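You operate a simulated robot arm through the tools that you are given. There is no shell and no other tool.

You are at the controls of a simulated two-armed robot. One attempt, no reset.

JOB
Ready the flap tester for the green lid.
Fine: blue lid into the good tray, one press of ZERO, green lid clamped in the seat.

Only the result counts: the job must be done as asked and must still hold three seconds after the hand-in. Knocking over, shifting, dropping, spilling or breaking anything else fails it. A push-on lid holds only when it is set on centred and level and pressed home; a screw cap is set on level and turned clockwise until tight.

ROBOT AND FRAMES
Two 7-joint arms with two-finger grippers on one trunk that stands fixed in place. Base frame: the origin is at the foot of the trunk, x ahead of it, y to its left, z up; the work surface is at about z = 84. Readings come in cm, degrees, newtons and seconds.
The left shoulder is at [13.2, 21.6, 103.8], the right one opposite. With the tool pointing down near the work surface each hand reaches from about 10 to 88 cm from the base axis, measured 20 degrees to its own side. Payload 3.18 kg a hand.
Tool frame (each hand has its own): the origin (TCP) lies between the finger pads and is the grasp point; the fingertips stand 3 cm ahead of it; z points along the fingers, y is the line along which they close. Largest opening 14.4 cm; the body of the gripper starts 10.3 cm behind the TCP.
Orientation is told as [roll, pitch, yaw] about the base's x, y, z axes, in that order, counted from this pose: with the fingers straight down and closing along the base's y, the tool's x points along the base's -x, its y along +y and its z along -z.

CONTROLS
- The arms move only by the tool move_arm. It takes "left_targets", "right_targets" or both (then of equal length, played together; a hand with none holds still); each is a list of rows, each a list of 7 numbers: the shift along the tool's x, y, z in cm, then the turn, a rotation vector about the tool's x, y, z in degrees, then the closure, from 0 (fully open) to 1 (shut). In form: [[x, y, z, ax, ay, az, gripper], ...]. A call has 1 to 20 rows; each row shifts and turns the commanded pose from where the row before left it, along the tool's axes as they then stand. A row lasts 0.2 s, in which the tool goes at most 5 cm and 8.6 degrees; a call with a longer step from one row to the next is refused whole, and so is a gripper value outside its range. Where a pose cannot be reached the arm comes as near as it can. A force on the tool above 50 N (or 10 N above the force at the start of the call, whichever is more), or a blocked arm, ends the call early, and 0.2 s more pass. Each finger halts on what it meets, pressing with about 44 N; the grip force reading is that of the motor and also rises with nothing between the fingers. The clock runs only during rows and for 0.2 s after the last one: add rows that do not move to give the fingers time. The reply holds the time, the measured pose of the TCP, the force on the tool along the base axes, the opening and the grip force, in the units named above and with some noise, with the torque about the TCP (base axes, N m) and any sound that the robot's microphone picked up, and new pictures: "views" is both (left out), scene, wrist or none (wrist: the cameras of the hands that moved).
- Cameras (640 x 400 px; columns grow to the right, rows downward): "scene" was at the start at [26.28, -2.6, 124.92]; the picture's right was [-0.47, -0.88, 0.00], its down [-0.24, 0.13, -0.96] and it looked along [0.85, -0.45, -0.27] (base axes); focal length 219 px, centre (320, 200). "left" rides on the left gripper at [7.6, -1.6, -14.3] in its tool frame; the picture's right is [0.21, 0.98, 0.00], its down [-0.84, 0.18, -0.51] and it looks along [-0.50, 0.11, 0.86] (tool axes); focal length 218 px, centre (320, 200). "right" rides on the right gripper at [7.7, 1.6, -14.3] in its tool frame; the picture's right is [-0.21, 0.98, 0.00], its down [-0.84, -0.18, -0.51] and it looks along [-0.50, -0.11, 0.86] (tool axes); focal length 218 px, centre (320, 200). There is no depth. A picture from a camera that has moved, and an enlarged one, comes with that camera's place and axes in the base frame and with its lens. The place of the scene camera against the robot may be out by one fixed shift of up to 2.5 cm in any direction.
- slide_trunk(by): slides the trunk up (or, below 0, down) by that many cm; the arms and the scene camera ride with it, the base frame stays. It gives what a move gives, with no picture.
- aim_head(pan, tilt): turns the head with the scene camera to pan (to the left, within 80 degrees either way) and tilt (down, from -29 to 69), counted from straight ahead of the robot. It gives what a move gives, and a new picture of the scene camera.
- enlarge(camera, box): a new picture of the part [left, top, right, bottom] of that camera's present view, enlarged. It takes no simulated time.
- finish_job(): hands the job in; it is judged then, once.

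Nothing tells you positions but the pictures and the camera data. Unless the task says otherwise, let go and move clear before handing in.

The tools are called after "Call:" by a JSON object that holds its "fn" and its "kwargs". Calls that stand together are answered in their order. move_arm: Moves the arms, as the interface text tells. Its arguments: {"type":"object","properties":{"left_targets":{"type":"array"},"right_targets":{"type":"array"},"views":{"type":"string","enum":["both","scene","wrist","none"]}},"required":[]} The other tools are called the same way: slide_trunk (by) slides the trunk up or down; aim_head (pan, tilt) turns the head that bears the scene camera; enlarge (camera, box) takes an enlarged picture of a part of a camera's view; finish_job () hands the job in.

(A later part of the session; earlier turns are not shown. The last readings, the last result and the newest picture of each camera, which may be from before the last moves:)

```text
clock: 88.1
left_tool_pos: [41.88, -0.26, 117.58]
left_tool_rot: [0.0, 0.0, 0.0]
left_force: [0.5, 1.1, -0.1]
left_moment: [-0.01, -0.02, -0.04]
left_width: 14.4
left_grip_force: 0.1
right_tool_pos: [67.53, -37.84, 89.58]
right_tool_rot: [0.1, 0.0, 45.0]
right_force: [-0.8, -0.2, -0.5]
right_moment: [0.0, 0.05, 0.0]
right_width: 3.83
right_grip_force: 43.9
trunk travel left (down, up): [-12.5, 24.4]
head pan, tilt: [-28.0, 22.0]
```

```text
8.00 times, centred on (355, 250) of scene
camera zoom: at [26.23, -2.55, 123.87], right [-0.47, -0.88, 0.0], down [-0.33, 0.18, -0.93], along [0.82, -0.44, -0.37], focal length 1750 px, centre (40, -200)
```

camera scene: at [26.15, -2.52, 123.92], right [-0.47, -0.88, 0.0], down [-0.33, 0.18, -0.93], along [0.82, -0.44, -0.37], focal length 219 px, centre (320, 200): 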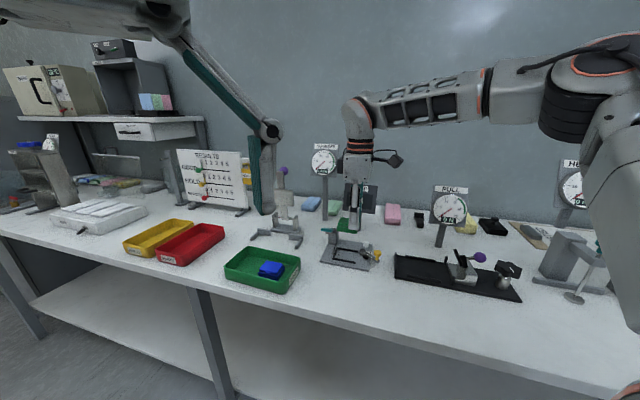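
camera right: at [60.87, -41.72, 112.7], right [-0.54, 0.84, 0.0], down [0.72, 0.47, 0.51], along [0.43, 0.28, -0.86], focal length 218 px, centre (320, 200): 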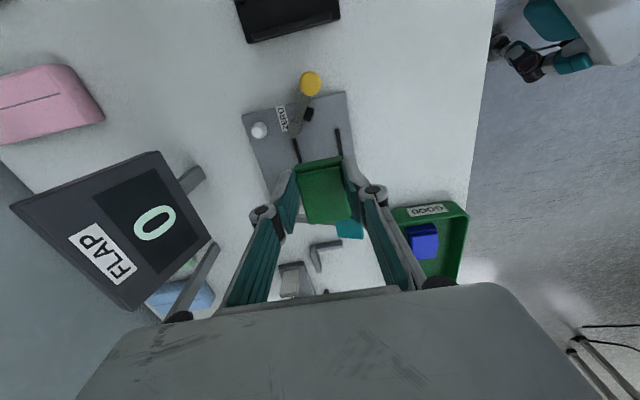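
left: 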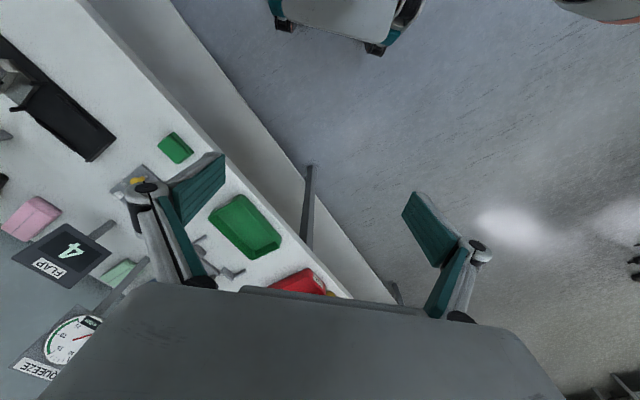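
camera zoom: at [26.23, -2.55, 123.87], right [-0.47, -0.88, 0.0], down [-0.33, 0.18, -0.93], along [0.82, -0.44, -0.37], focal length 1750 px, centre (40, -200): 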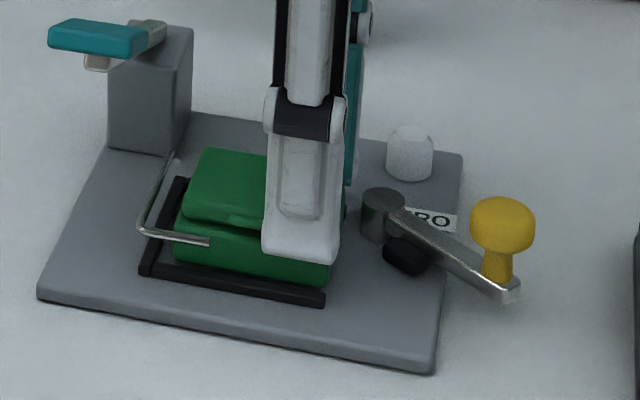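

The lid has passed inside the rails with no contact force. A few more tiny steps to seat it on the plate.

Call:
{"fn": "move_arm", "kwargs": {"right_targets": [[0, 0, 0.15, 0, 0, 0, 0.8], [0, 0, 0, 0, 0, 0, 0.8]], "views": "none"}}

Call:
{"fn": "move_arm", "kwargs": {"right_targets": [[0, 0, 0.15, 0, 0, 0, 0.8], [0, 0, 0, 0, 0, 0, 0.8]], "views": "none"}}

Call:
{"fn": "enlarge", "kwargs": {"camera": "scene", "box": [325, 225, 385, 275]}}

```text
clock: 88.7
left_tool_pos: [41.86, -0.16, 117.71]
left_tool_rot: [0.0, 0.0, 0.0]
left_force: [-0.4, 0.1, 0.1]
left_moment: [0.02, 0.01, -0.02]
left_width: 14.43
left_grip_force: 0.0
right_tool_pos: [67.42, -37.86, 89.5]
right_tool_rot: [0.0, 0.1, 45.0]
right_force: [0.4, 0.4, -0.1]
right_moment: [-0.02, -0.01, 0.01]
right_width: 3.82
right_grip_force: 43.8
trunk travel left (down, up): [-12.5, 24.4]
head pan, tilt: [-28.0, 22.0]
```

```text
clock: 89.3
left_tool_pos: [41.89, -0.21, 117.75]
left_tool_rot: [0.0, 0.0, 0.0]
left_force: [-0.2, 0.6, -0.2]
left_moment: [0.01, -0.01, -0.01]
left_width: 14.4
left_grip_force: 0.1
right_tool_pos: [67.38, -37.84, 89.21]
right_tool_rot: [0.2, 0.0, 45.0]
right_force: [-0.1, -0.2, 0.2]
right_moment: [0.0, 0.02, -0.02]
right_width: 3.81
right_grip_force: 44.2
trunk travel left (down, up): [-12.5, 24.4]
head pan, tilt: [-28.0, 22.0]
```

```text
8.00 times, centred on (355, 250) of scene
camera zoom: at [26.23, -2.55, 123.87], right [-0.47, -0.88, 0.0], down [-0.33, 0.18, -0.93], along [0.82, -0.44, -0.37], focal length 1750 px, centre (40, -200)
```

zoom: 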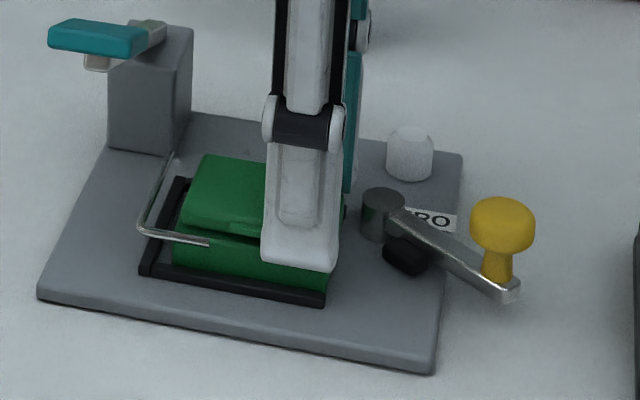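

Call:
{"fn": "move_arm", "kwargs": {"right_targets": [[0, 0, 0.15, 0, 0, 0, 0.8], [0, 0, 0, 0, 0, 0, 0.8]], "views": "none"}}

Call:
{"fn": "move_arm", "kwargs": {"right_targets": [[0, 0, 0.12, 0, 0, 0, 0.8], [0, 0, 0, 0, 0, 0, 0.8]], "views": "none"}}

Call:
{"fn": "enlarge", "kwargs": {"camera": "scene", "box": [325, 225, 385, 275]}}

```text
clock: 89.9
left_tool_pos: [41.85, -0.11, 117.8]
left_tool_rot: [0.0, -0.1, 0.1]
left_force: [0.4, -0.2, 0.0]
left_moment: [0.02, -0.02, -0.01]
left_width: 14.39
left_grip_force: 0.1
right_tool_pos: [67.52, -37.7, 89.37]
right_tool_rot: [0.0, -0.1, 45.0]
right_force: [1.0, -2.2, 7.1]
right_moment: [-0.05, -0.01, -0.02]
right_width: 3.81
right_grip_force: 44.5
trunk travel left (down, up): [-12.5, 24.4]
head pan, tilt: [-28.0, 22.0]
```

```text
clock: 90.5
left_tool_pos: [41.8, -0.07, 117.82]
left_tool_rot: [0.1, -0.1, 0.0]
left_force: [-0.1, 0.3, -0.5]
left_moment: [-0.02, 0.04, 0.0]
left_width: 14.4
left_grip_force: 0.1
right_tool_pos: [67.35, -37.77, 89.24]
right_tool_rot: [-0.1, -0.2, 44.9]
right_force: [1.3, -2.9, 16.1]
right_moment: [-0.16, -0.1, -0.05]
right_width: 3.81
right_grip_force: 43.9
trunk travel left (down, up): [-12.5, 24.4]
head pan, tilt: [-28.0, 22.0]
```

```text
8.00 times, centred on (355, 250) of scene
camera zoom: at [26.08, -2.5, 123.93], right [-0.47, -0.88, 0.0], down [-0.33, 0.18, -0.93], along [0.82, -0.44, -0.37], focal length 1750 px, centre (40, -200)
```

zoom: 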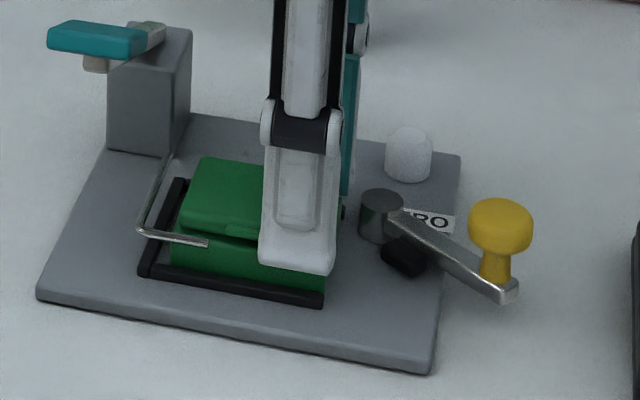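

The lid is down on the plate (16 N). Relieving the pressure and opening the fingers gently.

Call:
{"fn": "move_arm", "kwargs": {"right_targets": [[0, 0, -0.12, 0, 0, 0, 0.8], [0, 0, -0.05, 0, 0, 0, 0.72], [0, 0, 0, 0, 0, 0, 0.68], [0, 0, 0, 0, 0, 0, 0.62], [0, 0, 0, 0, 0, 0, 0.56], [0, 0, 0, 0, 0, 0, 0.52]], "views": "none"}}

Call:
{"fn": "enlarge", "kwargs": {"camera": "right", "box": [220, 80, 420, 220]}}

Call:
{"fn": "enlarge", "kwargs": {"camera": "scene", "box": [325, 225, 385, 275]}}

```text
clock: 91.9
left_tool_pos: [41.89, -0.29, 117.71]
left_tool_rot: [0.0, 0.0, -0.1]
left_force: [0.3, 0.1, -0.4]
left_moment: [0.01, 0.03, 0.01]
left_width: 14.43
left_grip_force: 0.1
right_tool_pos: [67.36, -37.81, 89.18]
right_tool_rot: [0.2, 0.1, 45.2]
right_force: [0.6, -0.2, 0.1]
right_moment: [-0.02, -0.01, 0.02]
right_width: 6.93
right_grip_force: 0.1
trunk travel left (down, up): [-12.5, 24.4]
head pan, tilt: [-28.0, 22.0]
```

```text
2.86 times, centred on (320, 150) of right
camera zoom: at [60.95, -42.03, 103.35], right [-0.54, 0.84, 0.0], down [0.72, 0.47, 0.51], along [0.42, 0.28, -0.86], focal length 624 px, centre (320, 343)
```

zoom: 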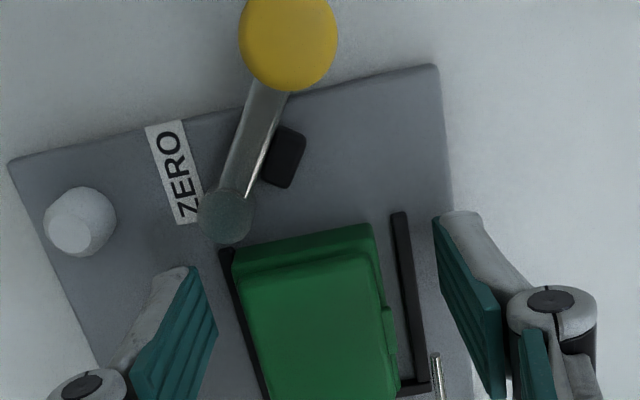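

```text
8.00 times, centred on (355, 250) of scene
camera zoom: at [26.24, -2.55, 123.86], right [-0.47, -0.88, 0.0], down [-0.33, 0.18, -0.93], along [0.82, -0.44, -0.37], focal length 1750 px, centre (40, -200)
```

zoom: 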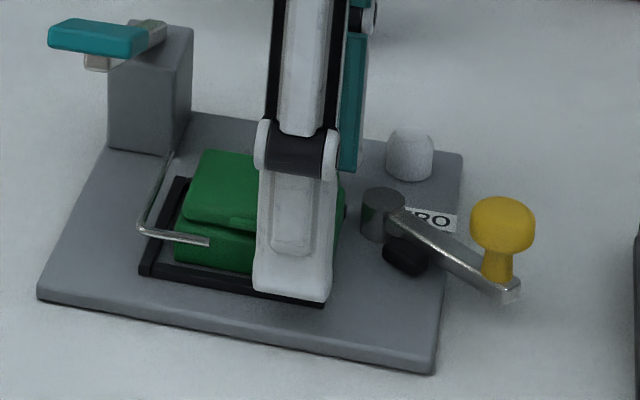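

The green lid sits in the seat. Lifting straight up, then taking the same overhead viewpoint I used for the blue lid to compare its position.

Call:
{"fn": "move_arm", "kwargs": {"right_targets": [[0, 0, -1.5, 0, 0, 0, 0.5], [0, 0, -3.5, 0, 0, 0, 0.5], [0, 0, -4, 0, 0, 0, 0.5], [0, 0, -4, 0, 0, 0, 0.5], [2.1, 0.8, -1.7, 0, 0, 0, 0.5], [2.1, 0.75, -1.7, 0, 0, 0, 0.5], [0, 0, 0, 0, 0, 0, 0.5]], "views": "both"}}

Call:
{"fn": "enlarge", "kwargs": {"camera": "right", "box": [292, 140, 352, 205]}}

Call:
{"fn": "enlarge", "kwargs": {"camera": "scene", "box": [325, 225, 385, 275]}}

```text
clock: 93.5
left_tool_pos: [42.01, -0.21, 117.71]
left_tool_rot: [0.0, 0.2, -0.1]
left_force: [-1.1, 0.2, 0.0]
left_moment: [0.01, 0.01, 0.0]
left_width: 14.42
left_grip_force: 0.0
right_tool_pos: [63.38, -39.72, 105.53]
right_tool_rot: [0.2, 0.1, 44.9]
right_force: [0.1, 0.7, 0.3]
right_moment: [0.02, 0.01, -0.03]
right_width: 7.19
right_grip_force: 0.1
trunk travel left (down, up): [-12.5, 24.4]
head pan, tilt: [-28.0, 22.0]
camera scene: at [26.3, -2.56, 123.83], right [-0.47, -0.88, 0.0], down [-0.33, 0.18, -0.93], along [0.82, -0.44, -0.38], focal length 219 px, centre (320, 200)
camera right: at [56.88, -43.99, 119.76], right [-0.54, 0.84, 0.0], down [0.72, 0.47, 0.51], along [0.42, 0.28, -0.86], focal length 218 px, centre (320, 200)
```

scene: 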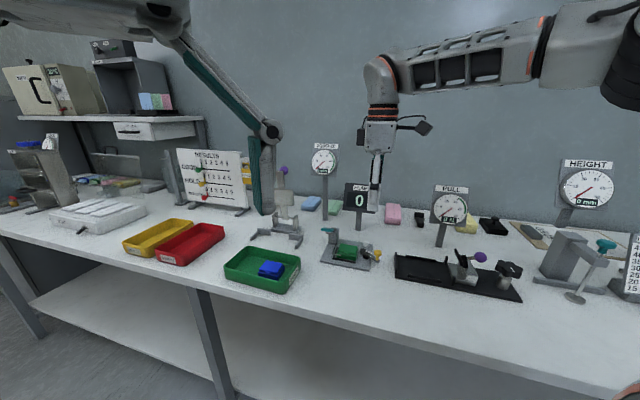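
right: 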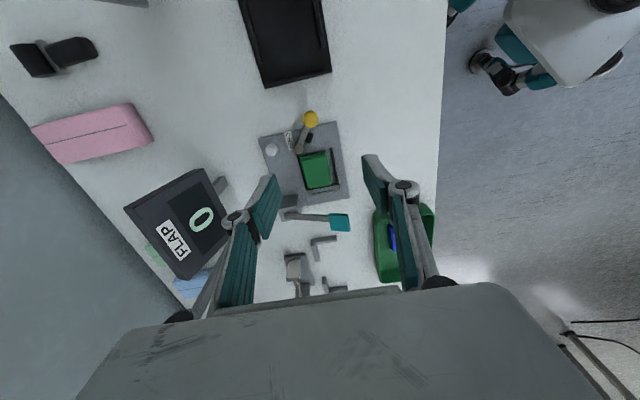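

```text
6.15 times, centred on (322, 172) of right
camera zoom: at [56.88, -43.99, 119.76], right [-0.54, 0.84, 0.0], down [0.72, 0.47, 0.51], along [0.42, 0.28, -0.86], focal length 1343 px, centre (308, 369)
```

zoom: 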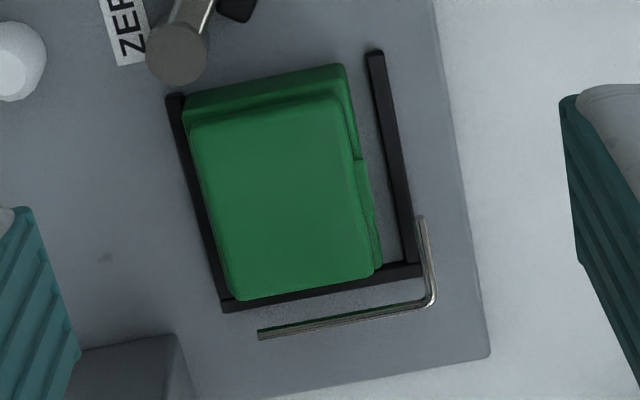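

```text
8.00 times, centred on (355, 250) of scene
camera zoom: at [26.3, -2.56, 123.83], right [-0.47, -0.88, 0.0], down [-0.33, 0.18, -0.93], along [0.82, -0.44, -0.38], focal length 1750 px, centre (40, -200)
```

zoom: 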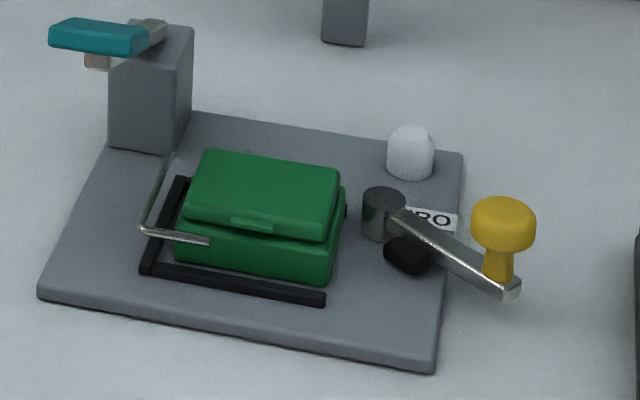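

Compared with the blue lid's original position, the green lid matches left-right but sits about 0.33 cm too far back (against the back rail). I'll re-centre it by gently re-gripping with the hand shifted 0.33 cm forward.

Call:
{"fn": "move_arm", "kwargs": {"right_targets": [[-2.1, -0.61, 1.7, 0, 0, 0, 0.5], [-2.1, -0.61, 1.7, 0, 0, 0, 0.5], [0, 0, 3.5, 0, 0, 0, 0.5], [0, 0, 3.5, 0, 0, 0, 0.5], [0, 0, 2.5, 0, 0, 0, 0.5], [0, 0, 0, 0, 0, 0, 0.5]], "views": "none"}}

Call:
{"fn": "enlarge", "kwargs": {"camera": "right", "box": [220, 80, 420, 220]}}

```text
clock: 94.9
left_tool_pos: [41.92, -0.21, 117.6]
left_tool_rot: [0.0, -0.1, 0.0]
left_force: [-0.6, 0.5, 0.3]
left_moment: [-0.01, -0.01, 0.01]
left_width: 14.4
left_grip_force: 0.0
right_tool_pos: [67.18, -37.66, 92.74]
right_tool_rot: [0.2, 0.0, 45.0]
right_force: [0.1, -0.4, -0.6]
right_moment: [-0.06, -0.01, -0.01]
right_width: 7.19
right_grip_force: 0.0
trunk travel left (down, up): [-12.5, 24.4]
head pan, tilt: [-28.0, 22.0]
```

```text
2.86 times, centred on (320, 150) of right
camera zoom: at [60.69, -41.83, 106.97], right [-0.54, 0.84, 0.0], down [0.72, 0.47, 0.51], along [0.42, 0.28, -0.86], focal length 624 px, centre (320, 343)
```

zoom: 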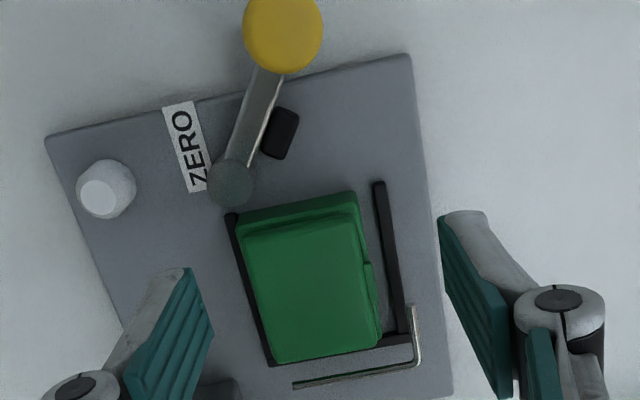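

The hand is now 0.33 cm forward of the seat centre, which compensates for the lid dragging back on opening. I'll descend and close only to 3.9 cm (just nudging, not squeezing) to re-centre the lid.

Call:
{"fn": "move_arm", "kwargs": {"right_targets": [[0, 0.0, 1.8, 0, 0, 0, 0.5], [0, 0, 1.2, 0, 0, 0, 0.5], [0, 0, 0.4, 0, 0, 0, 0.5], [0, 0, 0, 0, 0, 0, 0.6], [0, 0, 0, 0, 0, 0, 0.66], [0, 0, 0, 0, 0, 0, 0.7], [0, 0, 0, 0, 0, 0, 0.72], [0, 0, 0, 0, 0, 0, 0.728], [0, 0, 0, 0, 0, 0, 0.728]], "views": "none"}}

Call:
{"fn": "enlarge", "kwargs": {"camera": "right", "box": [220, 80, 420, 220]}}

Call:
{"fn": "enlarge", "kwargs": {"camera": "scene", "box": [325, 225, 385, 275]}}

```text
clock: 96.9
left_tool_pos: [41.88, -0.24, 117.73]
left_tool_rot: [0.0, -0.1, 0.0]
left_force: [0.1, 0.3, -0.2]
left_moment: [0.0, -0.02, -0.03]
left_width: 14.41
left_grip_force: 0.1
right_tool_pos: [67.22, -37.56, 89.38]
right_tool_rot: [0.1, 0.0, 45.1]
right_force: [2.7, -2.1, 2.5]
right_moment: [-0.07, -0.1, 0.04]
right_width: 4.11
right_grip_force: 1.8
trunk travel left (down, up): [-12.5, 24.4]
head pan, tilt: [-28.0, 22.0]
```

```text
2.86 times, centred on (320, 150) of right
camera zoom: at [60.74, -41.78, 103.56], right [-0.54, 0.84, 0.0], down [0.72, 0.47, 0.51], along [0.42, 0.28, -0.86], focal length 624 px, centre (320, 343)
```

zoom: 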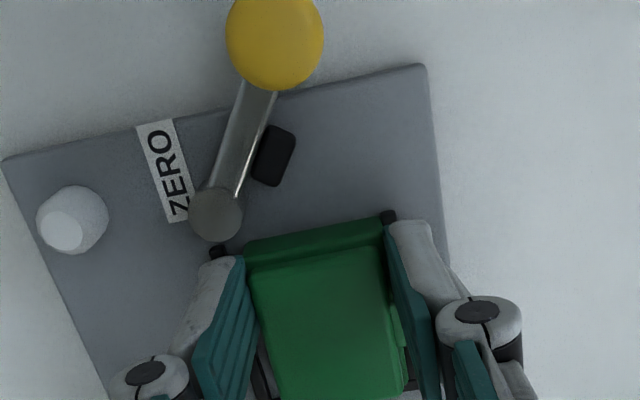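

```text
8.00 times, centred on (355, 250) of scene
camera zoom: at [26.24, -2.55, 123.87], right [-0.47, -0.88, 0.0], down [-0.33, 0.18, -0.93], along [0.82, -0.44, -0.37], focal length 1750 px, centre (40, -200)
```

zoom: 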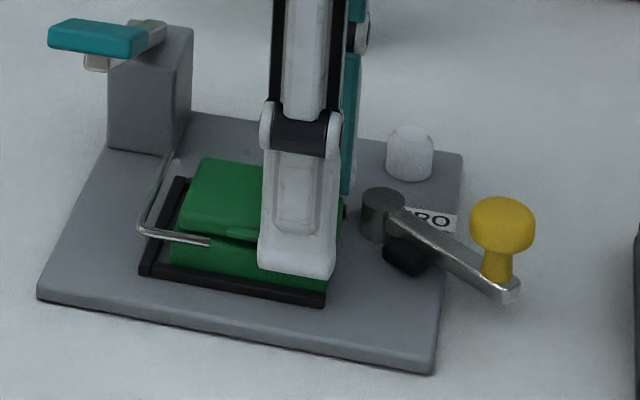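

Fingers are at 4.11 cm with light contact; closing slightly more to square the lid up, then I'll reopen gently.

Call:
{"fn": "move_arm", "kwargs": {"right_targets": [[0, 0, 0, 0, 0, 0, 0.735], [0, 0, 0, 0, 0, 0, 0.74], [0, 0, 0, 0, 0, 0, 0.74]], "views": "none"}}

Call:
{"fn": "move_arm", "kwargs": {"right_targets": [[0, 0, 0, 0, 0, 0, 0.72], [0, 0, 0, 0, 0, 0, 0.7], [0, 0, 0, 0, 0, 0, 0.66], [0, 0, 0, 0, 0, 0, 0.6], [0, 0, 0, 0, 0, 0, 0.52], [0, 0, 0, 0, 0, 0, 0.5]], "views": "none"}}

Call:
{"fn": "enlarge", "kwargs": {"camera": "right", "box": [220, 80, 420, 220]}}

```text
clock: 97.7
left_tool_pos: [41.89, -0.18, 117.69]
left_tool_rot: [0.0, -0.1, 0.0]
left_force: [-0.2, 0.0, -1.0]
left_moment: [0.03, 0.0, -0.02]
left_width: 14.41
left_grip_force: 0.1
right_tool_pos: [67.25, -37.67, 89.22]
right_tool_rot: [0.1, -0.1, 45.0]
right_force: [3.9, -4.4, 4.9]
right_moment: [-0.08, -0.15, -0.09]
right_width: 3.92
right_grip_force: 1.6
trunk travel left (down, up): [-12.5, 24.4]
head pan, tilt: [-28.0, 22.0]
```

```text
clock: 99.1
left_tool_pos: [41.93, -0.19, 117.78]
left_tool_rot: [0.0, 0.0, 0.0]
left_force: [0.5, 0.0, 0.9]
left_moment: [0.01, -0.01, -0.02]
left_width: 14.42
left_grip_force: 0.1
right_tool_pos: [67.33, -37.58, 89.22]
right_tool_rot: [0.1, 0.0, 44.9]
right_force: [0.3, -0.3, 0.4]
right_moment: [0.0, 0.01, -0.04]
right_width: 7.2
right_grip_force: 0.1
trunk travel left (down, up): [-12.5, 24.4]
head pan, tilt: [-28.0, 22.0]
```

```text
2.86 times, centred on (320, 150) of right
camera zoom: at [60.74, -41.77, 103.54], right [-0.54, 0.84, 0.0], down [0.72, 0.47, 0.51], along [0.42, 0.28, -0.86], focal length 624 px, centre (320, 343)
```

zoom: 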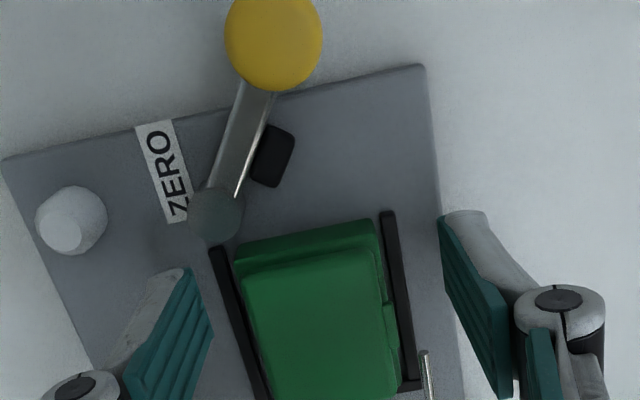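

Now the lid has gaps on both front and back sides. Lifting and verifying from the reference viewpoint.

Call:
{"fn": "move_arm", "kwargs": {"right_targets": [[0, 0, -1.5, 0, 0, 0, 0.5], [0, 0, -3.5, 0, 0, 0, 0.5], [0, 0, -4, 0, 0, 0, 0.5], [0, 0, -4, 0, 0, 0, 0.5], [2.1, 0.61, -1.7, 0, 0, 0, 0.7], [2.1, 0.61, -1.7, 0, 0, 0, 0.9], [0, 0, 0, 0, 0, 0, 1]], "views": "none"}}

Call:
{"fn": "enlarge", "kwargs": {"camera": "right", "box": [292, 130, 352, 195]}}

Call:
{"fn": "enlarge", "kwargs": {"camera": "scene", "box": [325, 225, 385, 275]}}

```text
clock: 100.7
left_tool_pos: [41.91, -0.21, 117.66]
left_tool_rot: [0.0, 0.2, 0.0]
left_force: [-0.2, 0.2, 1.2]
left_moment: [-0.03, 0.02, 0.01]
left_width: 14.4
left_grip_force: 0.1
right_tool_pos: [63.22, -39.66, 105.7]
right_tool_rot: [0.1, 0.0, 45.0]
right_force: [-0.9, -0.3, 0.2]
right_moment: [-0.02, 0.04, -0.01]
right_width: 0.0
right_grip_force: 30.8
trunk travel left (down, up): [-12.5, 24.4]
head pan, tilt: [-28.0, 22.0]
```

```text
6.15 times, centred on (322, 162) of right
camera zoom: at [56.92, -43.93, 119.92], right [-0.54, 0.84, 0.0], down [0.72, 0.47, 0.51], along [0.42, 0.28, -0.86], focal length 1343 px, centre (308, 431)
```

zoom: 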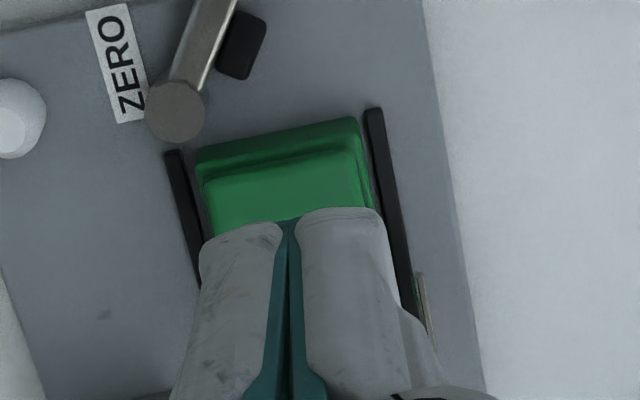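

```text
8.00 times, centred on (355, 250) of scene
camera zoom: at [26.3, -2.56, 123.83], right [-0.47, -0.88, 0.0], down [-0.33, 0.18, -0.93], along [0.82, -0.44, -0.38], focal length 1750 px, centre (40, -200)
```

zoom: 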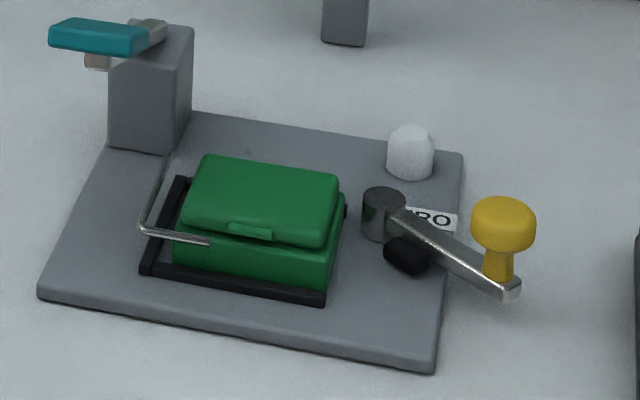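

Call:
{"fn": "move_arm", "kwargs": {"right_targets": [[0, 0, 0, 0, 0, 0, 0.5], [0, 0, 0, 0, 0, 0, 0.5], [0, 0, 0, 0, 0, 0, 0.5]], "views": "none"}}

Call:
{"fn": "enlarge", "kwargs": {"camera": "right", "box": [292, 140, 352, 205]}}

```text
clock: 101.5
left_tool_pos: [41.86, -0.33, 117.7]
left_tool_rot: [0.0, 0.1, 0.0]
left_force: [-0.2, -0.3, 0.9]
left_moment: [0.02, -0.02, -0.03]
left_width: 14.41
left_grip_force: 0.0
right_tool_pos: [63.36, -39.68, 105.76]
right_tool_rot: [0.2, -0.1, 45.0]
right_force: [-0.7, -0.3, 0.1]
right_moment: [-0.06, 0.0, 0.02]
right_width: 7.18
right_grip_force: 0.0
trunk travel left (down, up): [-12.5, 24.4]
head pan, tilt: [-28.0, 22.0]
```

```text
6.15 times, centred on (322, 172) of right
camera zoom: at [56.87, -43.91, 119.99], right [-0.54, 0.84, 0.0], down [0.72, 0.47, 0.51], along [0.42, 0.28, -0.86], focal length 1343 px, centre (308, 369)
```

zoom: 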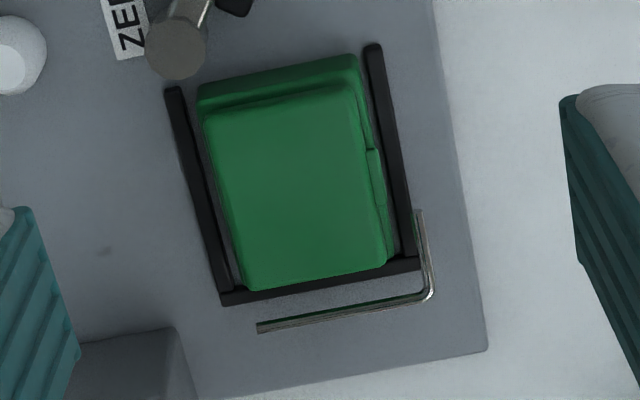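

The green lid is now centred front-to-back exactly as the blue one was, about 0.3 cm from the left rail, which the clamp pad will take up. Let me check the open clamp's exact position for the closing push.

Call:
{"fn": "enlarge", "kwargs": {"camera": "right", "box": [260, 90, 380, 210]}}

```text
3.33 times, centred on (320, 150) of right
camera zoom: at [56.87, -43.91, 119.99], right [-0.54, 0.84, 0.0], down [0.72, 0.47, 0.51], along [0.42, 0.28, -0.86], focal length 728 px, centre (320, 367)
```

zoom: 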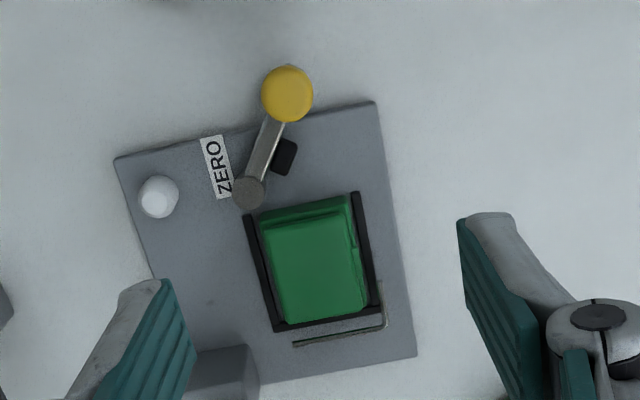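

The clamp is where I left it (knob near (62.3, -42.1)). I'll close the fingers and come down behind the knob, on its outer/back side.

Call:
{"fn": "move_arm", "kwargs": {"right_targets": [[2.11, -1.74, 0, 0, 0, 0, 0.8], [2.11, -1.74, 0, 0, 0, 0, 1], [0, 0, 4, 0, 0, 0, 1], [0, 0, 4, 0, 0, 0, 1], [0, 0, 3, 0, 0, 0, 1], [0, 0, 0, 0, 0, 0, 1]], "views": "none"}}

Call:
{"fn": "enlarge", "kwargs": {"camera": "right", "box": [220, 80, 420, 220]}}

Call:
{"fn": "enlarge", "kwargs": {"camera": "scene", "box": [325, 215, 395, 275]}}

```text
clock: 102.9
left_tool_pos: [41.9, -0.12, 117.84]
left_tool_rot: [0.0, -0.1, 0.0]
left_force: [-1.3, 0.5, 0.7]
left_moment: [-0.02, 0.01, 0.01]
left_width: 14.41
left_grip_force: 0.1
right_tool_pos: [62.86, -45.04, 94.66]
right_tool_rot: [0.1, -0.1, 45.0]
right_force: [0.5, -0.1, 1.1]
right_moment: [-0.01, 0.03, 0.0]
right_width: 0.0
right_grip_force: 30.7
trunk travel left (down, up): [-12.5, 24.4]
head pan, tilt: [-28.0, 22.0]
```

```text
2.86 times, centred on (320, 150) of right
camera zoom: at [56.36, -49.26, 108.82], right [-0.54, 0.84, 0.0], down [0.72, 0.47, 0.51], along [0.43, 0.28, -0.86], focal length 624 px, centre (320, 343)
```

zoom: 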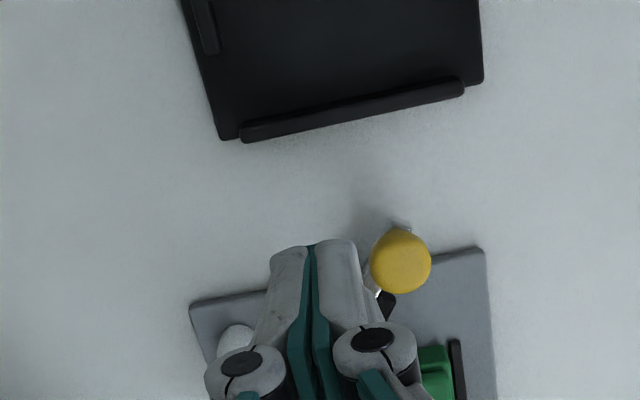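

```text
6.67 times, centred on (360, 245) of scene
camera zoom: at [26.19, -2.54, 123.89], right [-0.47, -0.88, 0.0], down [-0.33, 0.18, -0.93], along [0.82, -0.44, -0.37], focal length 1458 px, centre (53, -100)
```

zoom: 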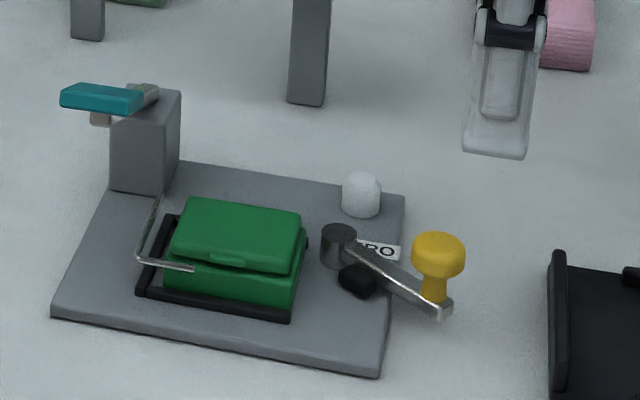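

Knob is forward-left of the fingers as planned. Descending to knob height and beginning the closing arc.

Call:
{"fn": "move_arm", "kwargs": {"right_targets": [[0, 0, 2.5, 0, 0, 0, 1], [0, 0, 1.5, 0, 0, 0, 1], [0, 0, 0, 0, 0, 0, 1]], "views": "none"}}

Call:
{"fn": "move_arm", "kwargs": {"right_targets": [[-0.2, 0.4, 0, 0, 0, 0, 1], [-0.17, 0.36, 0, 0, 0, 0, 1], [-0.1, 0.41, 0, 0, 0, 0, 1], [-0.1, 0.41, 0, 0, 0, 0, 1], [-0.18, 0.43, 0, 0, 0, 0, 1], [-0.18, 0.43, 0, 0, 0, 0, 1], [-0.33, 0.44, 0, 0, 0, 0, 1], [-0.33, 0.44, 0, 0, 0, 0, 1]], "views": "none"}}

Call:
{"fn": "enlarge", "kwargs": {"camera": "right", "box": [220, 80, 420, 220]}}

Call:
{"fn": "enlarge", "kwargs": {"camera": "scene", "box": [325, 215, 395, 275]}}

```text
clock: 103.7
left_tool_pos: [41.95, -0.16, 117.8]
left_tool_rot: [0.0, -0.1, 0.0]
left_force: [0.3, 0.2, 0.9]
left_moment: [-0.01, -0.01, 0.01]
left_width: 14.4
left_grip_force: 0.0
right_tool_pos: [62.8, -45.19, 90.59]
right_tool_rot: [0.1, 0.1, 45.0]
right_force: [-0.2, 0.7, -0.4]
right_moment: [-0.04, -0.02, 0.0]
right_width: 0.02
right_grip_force: 30.9
trunk travel left (down, up): [-12.5, 24.4]
head pan, tilt: [-28.0, 22.0]
```

```text
clock: 105.5
left_tool_pos: [41.88, -0.19, 117.74]
left_tool_rot: [0.0, 0.0, 0.0]
left_force: [0.0, -0.3, -0.4]
left_moment: [0.01, 0.01, -0.01]
left_width: 14.42
left_grip_force: 0.1
right_tool_pos: [61.73, -41.69, 90.69]
right_tool_rot: [0.1, 0.0, 45.1]
right_force: [-0.6, -0.8, -0.4]
right_moment: [-0.01, 0.01, 0.0]
right_width: 0.0
right_grip_force: 30.5
trunk travel left (down, up): [-12.5, 24.4]
head pan, tilt: [-28.0, 22.0]
```

```text
2.86 times, centred on (320, 150) of right
camera zoom: at [55.2, -45.93, 104.83], right [-0.54, 0.84, 0.0], down [0.72, 0.47, 0.51], along [0.42, 0.28, -0.86], focal length 624 px, centre (320, 343)
```

zoom: 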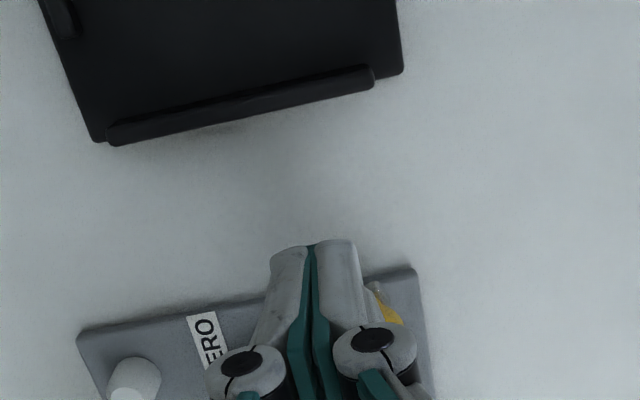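

```text
6.67 times, centred on (360, 245) of scene
camera zoom: at [26.23, -2.55, 123.87], right [-0.47, -0.88, 0.0], down [-0.33, 0.18, -0.93], along [0.82, -0.44, -0.37], focal length 1458 px, centre (53, -100)
```

zoom: 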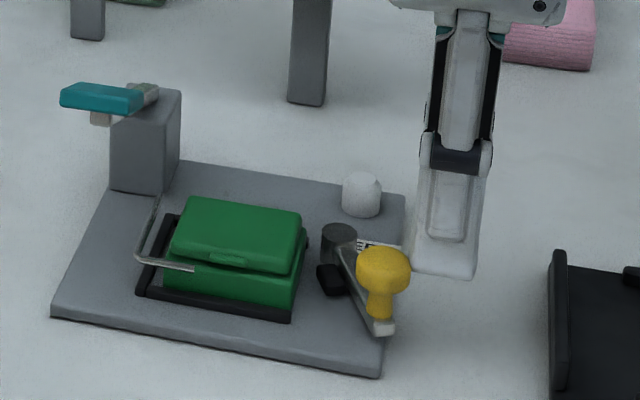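

The arm is swinging closed nicely. Continuing along the arc toward contact with the lid.

Call:
{"fn": "move_arm", "kwargs": {"right_targets": [[-0.4, 0.43, 0, 0, 0, 0, 1], [-0.4, 0.4, 0, 0, 0, 0, 1], [-0.4, 0.27, 0, 0, 0, 0, 1], [0, 0, 0, 0, 0, 0, 1]], "views": "none"}}

Call:
{"fn": "enlarge", "kwargs": {"camera": "scene", "box": [325, 215, 395, 275]}}

```text
clock: 106.5
left_tool_pos: [41.9, -0.17, 117.79]
left_tool_rot: [0.0, 0.0, 0.0]
left_force: [0.2, 0.6, 0.4]
left_moment: [-0.01, 0.02, 0.0]
left_width: 14.4
left_grip_force: 0.0
right_tool_pos: [61.72, -40.07, 90.77]
right_tool_rot: [0.1, 0.0, 45.1]
right_force: [0.2, 0.8, 0.1]
right_moment: [-0.05, -0.01, -0.02]
right_width: 0.0
right_grip_force: 30.8
trunk travel left (down, up): [-12.5, 24.4]
head pan, tilt: [-28.0, 22.0]
```

```text
6.67 times, centred on (360, 245) of scene
camera zoom: at [26.23, -2.55, 123.87], right [-0.47, -0.88, 0.0], down [-0.33, 0.18, -0.93], along [0.82, -0.44, -0.37], focal length 1458 px, centre (53, -100)
```

zoom: 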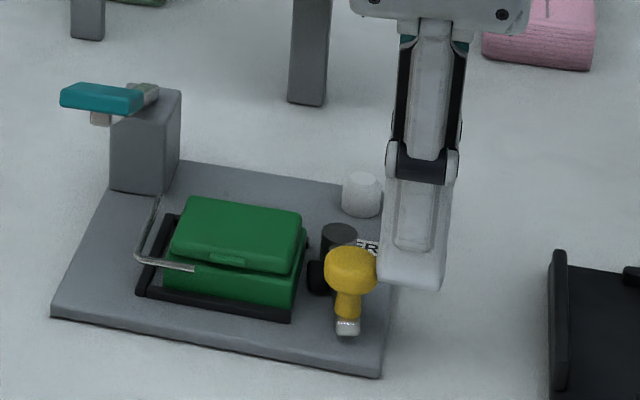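

The pad is about to meet the lid. Pushing on in small steps and watching the force and lid.

Call:
{"fn": "move_arm", "kwargs": {"right_targets": [[-0.2, 0.08, 0, 0, 0, 0, 1], [-0.2, 0.06, 0, 0, 0, 0, 1], [0, 0, 0, 0, 0, 0, 1]], "views": "none"}}

Call:
{"fn": "move_arm", "kwargs": {"right_targets": [[-0.15, 0.04, 0, 0, 0, 0, 1], [-0.15, 0.03, 0, 0, 0, 0, 1], [0, 0, 0, 0, 0, 0, 1]], "views": "none"}}

Call:
{"fn": "enlarge", "kwargs": {"camera": "scene", "box": [325, 215, 395, 275]}}

```text
clock: 107.3
left_tool_pos: [41.9, -0.13, 117.7]
left_tool_rot: [0.0, 0.0, 0.1]
left_force: [0.1, 0.4, -0.3]
left_moment: [-0.05, -0.04, 0.03]
left_width: 14.4
left_grip_force: 0.1
right_tool_pos: [61.79, -39.74, 90.71]
right_tool_rot: [0.1, 0.0, 45.0]
right_force: [-0.4, -0.1, 0.2]
right_moment: [-0.02, -0.01, 0.01]
right_width: 0.0
right_grip_force: 30.2
trunk travel left (down, up): [-12.5, 24.4]
head pan, tilt: [-28.0, 22.0]
```

```text
clock: 108.1
left_tool_pos: [41.96, -0.2, 117.73]
left_tool_rot: [0.0, 0.0, 0.0]
left_force: [-0.1, 0.6, 0.6]
left_moment: [0.04, 0.02, 0.01]
left_width: 14.4
left_grip_force: 0.1
right_tool_pos: [61.99, -39.48, 90.7]
right_tool_rot: [0.0, 0.0, 45.0]
right_force: [1.2, 0.2, 0.0]
right_moment: [0.02, -0.02, -0.02]
right_width: 0.01
right_grip_force: 31.0
trunk travel left (down, up): [-12.5, 24.4]
head pan, tilt: [-28.0, 22.0]
```

```text
6.67 times, centred on (360, 245) of scene
camera zoom: at [26.23, -2.55, 123.87], right [-0.47, -0.88, 0.0], down [-0.33, 0.18, -0.93], along [0.82, -0.44, -0.37], focal length 1458 px, centre (53, -100)
```

zoom: 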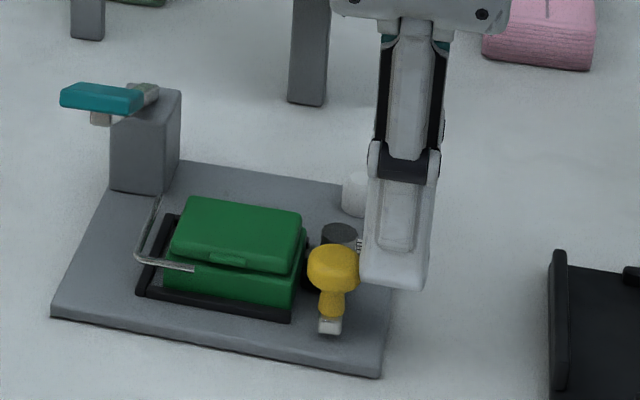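

Call:
{"fn": "move_arm", "kwargs": {"right_targets": [[-0.15, 0.03, 0, 0, 0, 0, 1], [-0.15, 0.02, 0, 0, 0, 0, 1], [0, 0, 0, 0, 0, 0, 1]], "views": "none"}}

Call:
{"fn": "move_arm", "kwargs": {"right_targets": [[-0.15, 0.02, 0, 0, 0, 0, 1], [0, 0, 0, 0, 0, 0, 1]], "views": "none"}}

Call:
{"fn": "enlarge", "kwargs": {"camera": "scene", "box": [325, 215, 395, 275]}}

```text
clock: 108.9
left_tool_pos: [41.82, -0.23, 117.74]
left_tool_rot: [0.0, 0.0, 0.0]
left_force: [0.7, -1.7, 0.0]
left_moment: [-0.03, -0.04, 0.0]
left_width: 14.38
left_grip_force: 0.1
right_tool_pos: [62.09, -39.21, 90.6]
right_tool_rot: [0.1, 0.0, 44.9]
right_force: [-3.4, -2.9, 2.4]
right_moment: [-0.06, 0.09, -0.03]
right_width: 0.0
right_grip_force: 30.7
trunk travel left (down, up): [-12.5, 24.4]
head pan, tilt: [-28.0, 22.0]
```

```text
clock: 109.5
left_tool_pos: [41.74, -0.29, 117.77]
left_tool_rot: [-0.1, 0.0, 0.0]
left_force: [-0.5, 0.4, 0.3]
left_moment: [-0.02, -0.01, -0.01]
left_width: 14.39
left_grip_force: 0.0
right_tool_pos: [62.21, -39.19, 90.74]
right_tool_rot: [0.1, 0.0, 44.9]
right_force: [-7.5, -8.9, 3.1]
right_moment: [-0.16, 0.17, 0.01]
right_width: 0.0
right_grip_force: 30.1
trunk travel left (down, up): [-12.5, 24.4]
head pan, tilt: [-28.0, 22.0]
```

```text
6.67 times, centred on (360, 245) of scene
camera zoom: at [26.14, -2.61, 123.89], right [-0.47, -0.88, 0.0], down [-0.33, 0.18, -0.93], along [0.82, -0.44, -0.37], focal length 1458 px, centre (53, -100)
```

zoom: 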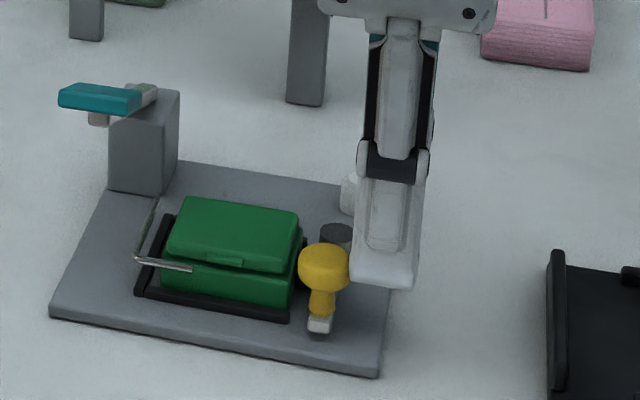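

The lid has been pushed against the left rail and the force is building (about 12 N) with the arm at its original closed angle. One more small push to seat it firmly.

Call:
{"fn": "move_arm", "kwargs": {"right_targets": [[-0.12, 0.0, 0, 0, 0, 0, 1], [0, 0, 0, 0, 0, 0, 1], [0, 0, 0, 0, 0, 0, 1]], "views": "none"}}

Call:
{"fn": "enlarge", "kwargs": {"camera": "scene", "box": [330, 235, 376, 270]}}

```text
clock: 110.3
left_tool_pos: [41.76, -0.3, 117.72]
left_tool_rot: [0.0, -0.1, 0.0]
left_force: [0.6, -1.3, -0.6]
left_moment: [-0.01, -0.02, 0.01]
left_width: 14.38
left_grip_force: 0.0
right_tool_pos: [62.13, -39.11, 90.53]
right_tool_rot: [0.1, 0.0, 44.9]
right_force: [-14.0, -13.6, 2.0]
right_moment: [-0.3, 0.3, 0.02]
right_width: 0.0
right_grip_force: 30.9
trunk travel left (down, up): [-12.5, 24.4]
head pan, tilt: [-28.0, 22.0]
```

```text
11.43 times, centred on (353, 252) of scene
camera zoom: at [26.1, -2.66, 123.89], right [-0.47, -0.88, 0.0], down [-0.33, 0.18, -0.93], along [0.82, -0.43, -0.37], focal length 2500 px, centre (-57, -400)
```

zoom: 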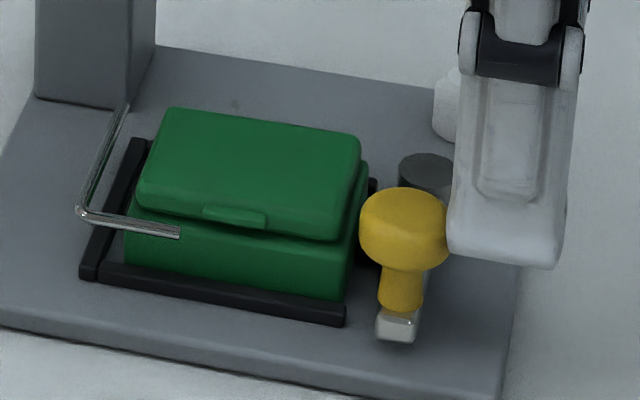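

The clamp now looks just like it did with the blue lid (about 19 N applied). Backing the fingers off gently, then lifting clear to see whether the clamp holds.

Call:
{"fn": "move_arm", "kwargs": {"right_targets": [[0.2, 0, 0, 0, 0, 0, 1], [0.4, 0, 0, 0, 0, 0, 1], [0.6, 0, 0, 0, 0, 0, 1], [0.5, 0, -1.5, 0, 0, 0, 1], [0, 0, -3.5, 0, 0, 0, 1], [0, 0, -4, 0, 0, 0, 1], [0, 0, -4, 0, 0, 0, 1], [0, 0, 0, 0, 0, 0, 0.5], [0, 0, 0, 0, 0, 0, 0.5]], "views": "both"}}

Call:
{"fn": "enlarge", "kwargs": {"camera": "scene", "box": [330, 235, 376, 270]}}

Call:
{"fn": "enlarge", "kwargs": {"camera": "right", "box": [270, 120, 390, 220]}}

```text
clock: 112.3
left_tool_pos: [41.86, -0.12, 117.75]
left_tool_rot: [0.0, 0.0, 0.1]
left_force: [0.0, 0.5, -0.6]
left_moment: [0.01, -0.02, 0.0]
left_width: 14.41
left_grip_force: 0.1
right_tool_pos: [61.07, -40.0, 103.81]
right_tool_rot: [0.0, 0.1, 44.9]
right_force: [-0.5, 0.0, 0.1]
right_moment: [-0.01, -0.01, -0.01]
right_width: 7.19
right_grip_force: 0.0
trunk travel left (down, up): [-12.5, 24.4]
head pan, tilt: [-28.0, 22.0]
camera scene: at [26.21, -2.54, 123.88], right [-0.47, -0.88, 0.0], down [-0.33, 0.18, -0.93], along [0.82, -0.44, -0.37], focal length 219 px, centre (320, 200)
camera right: at [54.68, -44.29, 118.07], right [-0.54, 0.84, 0.0], down [0.72, 0.47, 0.51], along [0.42, 0.28, -0.86], focal length 218 px, centre (320, 200)
```

scene: 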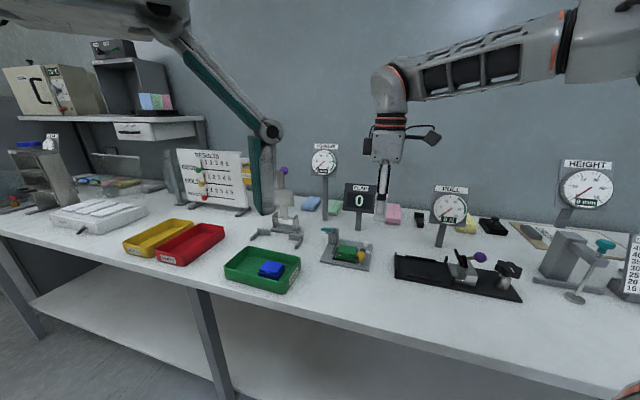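
right: 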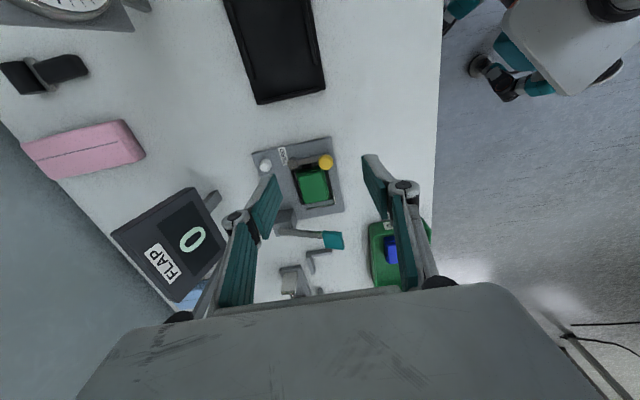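

```text
11.43 times, centred on (353, 252) of scene
camera zoom: at [26.21, -2.54, 123.88], right [-0.47, -0.88, 0.0], down [-0.33, 0.18, -0.93], along [0.82, -0.44, -0.37], focal length 2500 px, centre (-57, -400)
```

zoom: 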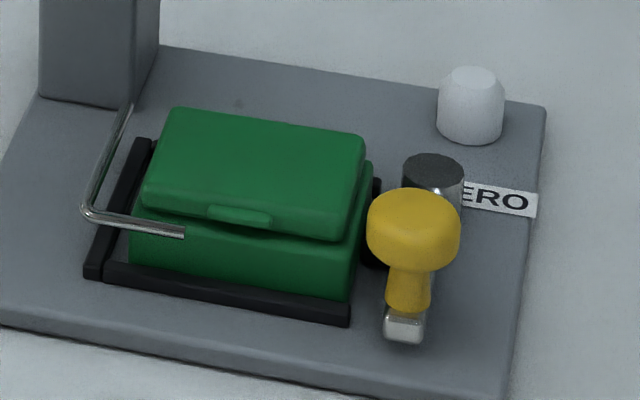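

```text
4.00 times, centred on (330, 170) of right
camera zoom: at [54.68, -44.29, 118.07], right [-0.54, 0.84, 0.0], down [0.72, 0.47, 0.51], along [0.42, 0.28, -0.86], focal length 873 px, centre (280, 320)
```

zoom: 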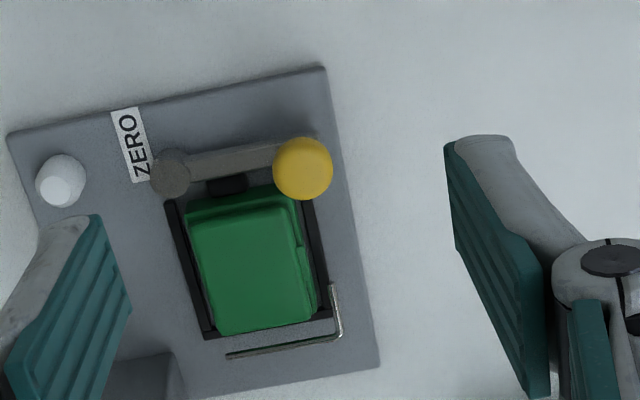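

The clamp holds: knob back at its original closed position (63.6, -37.6), the pad against the green lid, the lid flush with the left rail, and the display at 0. Moving the right hand well clear and doing a final check.

Call:
{"fn": "move_arm", "kwargs": {"right_targets": [[0, 0, -4, 0, 0, 0, 0.5], [0, 0, -4, 0, 0, 0, 0.5], [3, 0, -2, 0, 0, 0, 0.5], [3, 0, -2, 0, 0, 0, 0.5], [3, 0, 0, 0, 0, 0, 0.5], [0, 0, 0, 0, 0, 0, 0.5], [0, 0, 0, 0, 0, 0, 0.5], [0, 0, 0, 0, 0, 0, 0.5], [0, 0, 0, 0, 0, 0, 0.5], [0, 0, 0, 0, 0, 0, 0.5]], "views": "both"}}

Call:
{"fn": "enlarge", "kwargs": {"camera": "scene", "box": [330, 235, 376, 270]}}

Call:
{"fn": "enlarge", "kwargs": {"camera": "scene", "box": [210, 170, 400, 300]}}

```text
clock: 114.5
left_tool_pos: [41.71, -0.25, 117.72]
left_tool_rot: [-0.1, 0.0, 0.0]
left_force: [0.1, -0.4, 0.1]
left_moment: [-0.01, -0.02, 0.0]
left_width: 14.4
left_grip_force: 0.1
right_tool_pos: [54.82, -46.46, 115.62]
right_tool_rot: [0.1, 0.0, 45.0]
right_force: [-0.5, 0.4, -0.2]
right_moment: [0.02, 0.02, 0.02]
right_width: 7.2
right_grip_force: 0.1
trunk travel left (down, up): [-12.5, 24.4]
head pan, tilt: [-28.0, 22.0]
camera scene: at [26.23, -2.55, 123.87], right [-0.47, -0.88, 0.0], down [-0.33, 0.18, -0.93], along [0.82, -0.44, -0.37], focal length 219 px, centre (320, 200)
camera right: at [48.4, -50.59, 129.85], right [-0.54, 0.84, 0.0], down [0.72, 0.47, 0.51], along [0.42, 0.28, -0.86], focal length 218 px, centre (320, 200)
```

scene: 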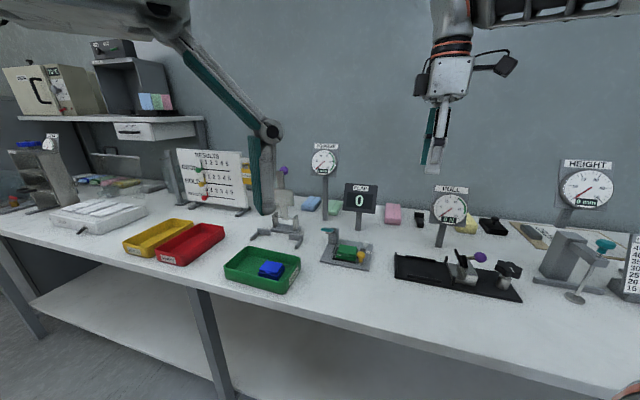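
right: 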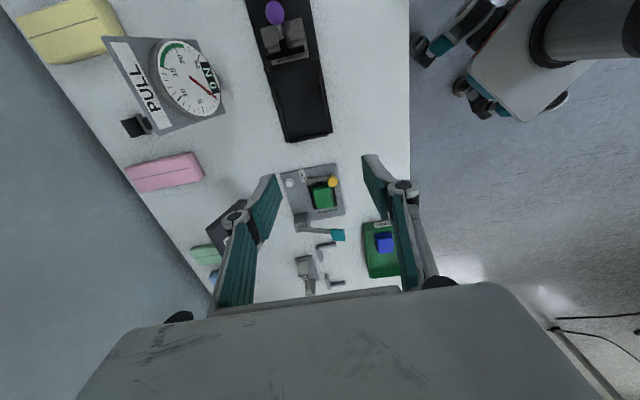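

```text
11.43 times, centred on (353, 252) of scene
camera zoom: at [26.23, -2.55, 123.87], right [-0.47, -0.88, 0.0], down [-0.33, 0.18, -0.93], along [0.82, -0.44, -0.37], focal length 2500 px, centre (-57, -400)
```

zoom: 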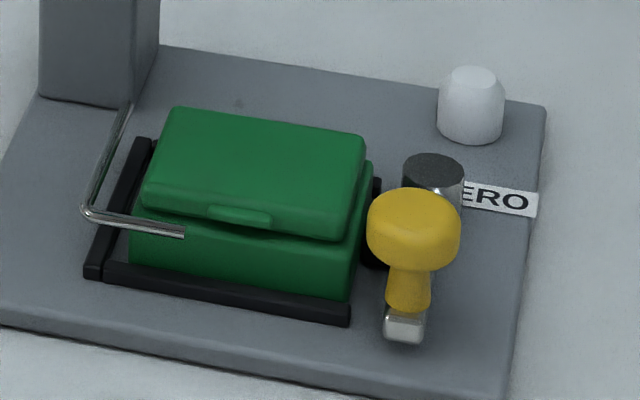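

```text
3.08 times, centred on (305, 235) of scene
camera zoom: at [26.23, -2.55, 123.87], right [-0.47, -0.88, 0.0], down [-0.33, 0.18, -0.93], along [0.82, -0.44, -0.37], focal length 673 px, centre (366, 92)
```

zoom: 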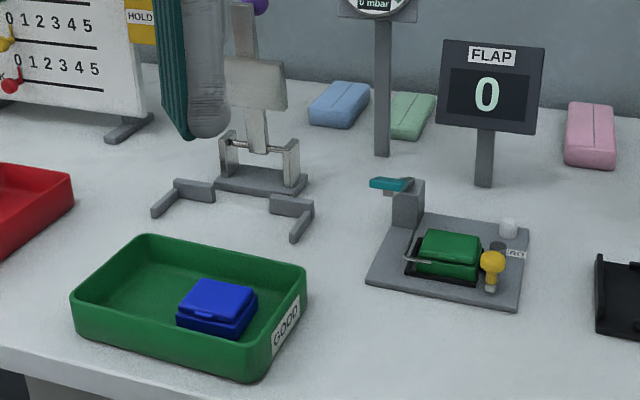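

Everything looks right. One last close look at the pad's contact with the lid from the wrist camera.

Call:
{"fn": "enlarge", "kwargs": {"camera": "right", "box": [300, 165, 350, 215]}}

```text
8.00 times, centred on (325, 190) of right
camera zoom: at [48.4, -50.59, 129.85], right [-0.54, 0.84, 0.0], down [0.72, 0.47, 0.51], along [0.42, 0.28, -0.86], focal length 1746 px, centre (280, 280)
```

zoom: 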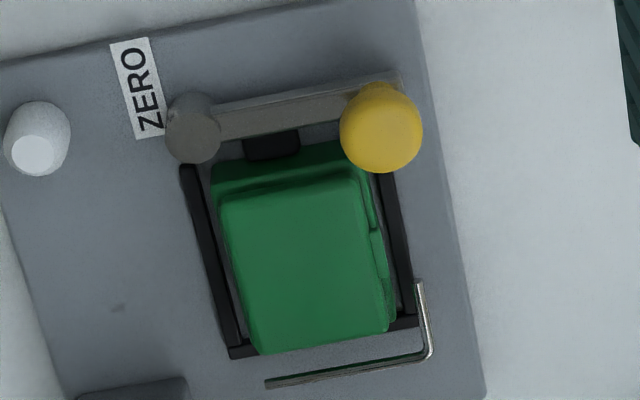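

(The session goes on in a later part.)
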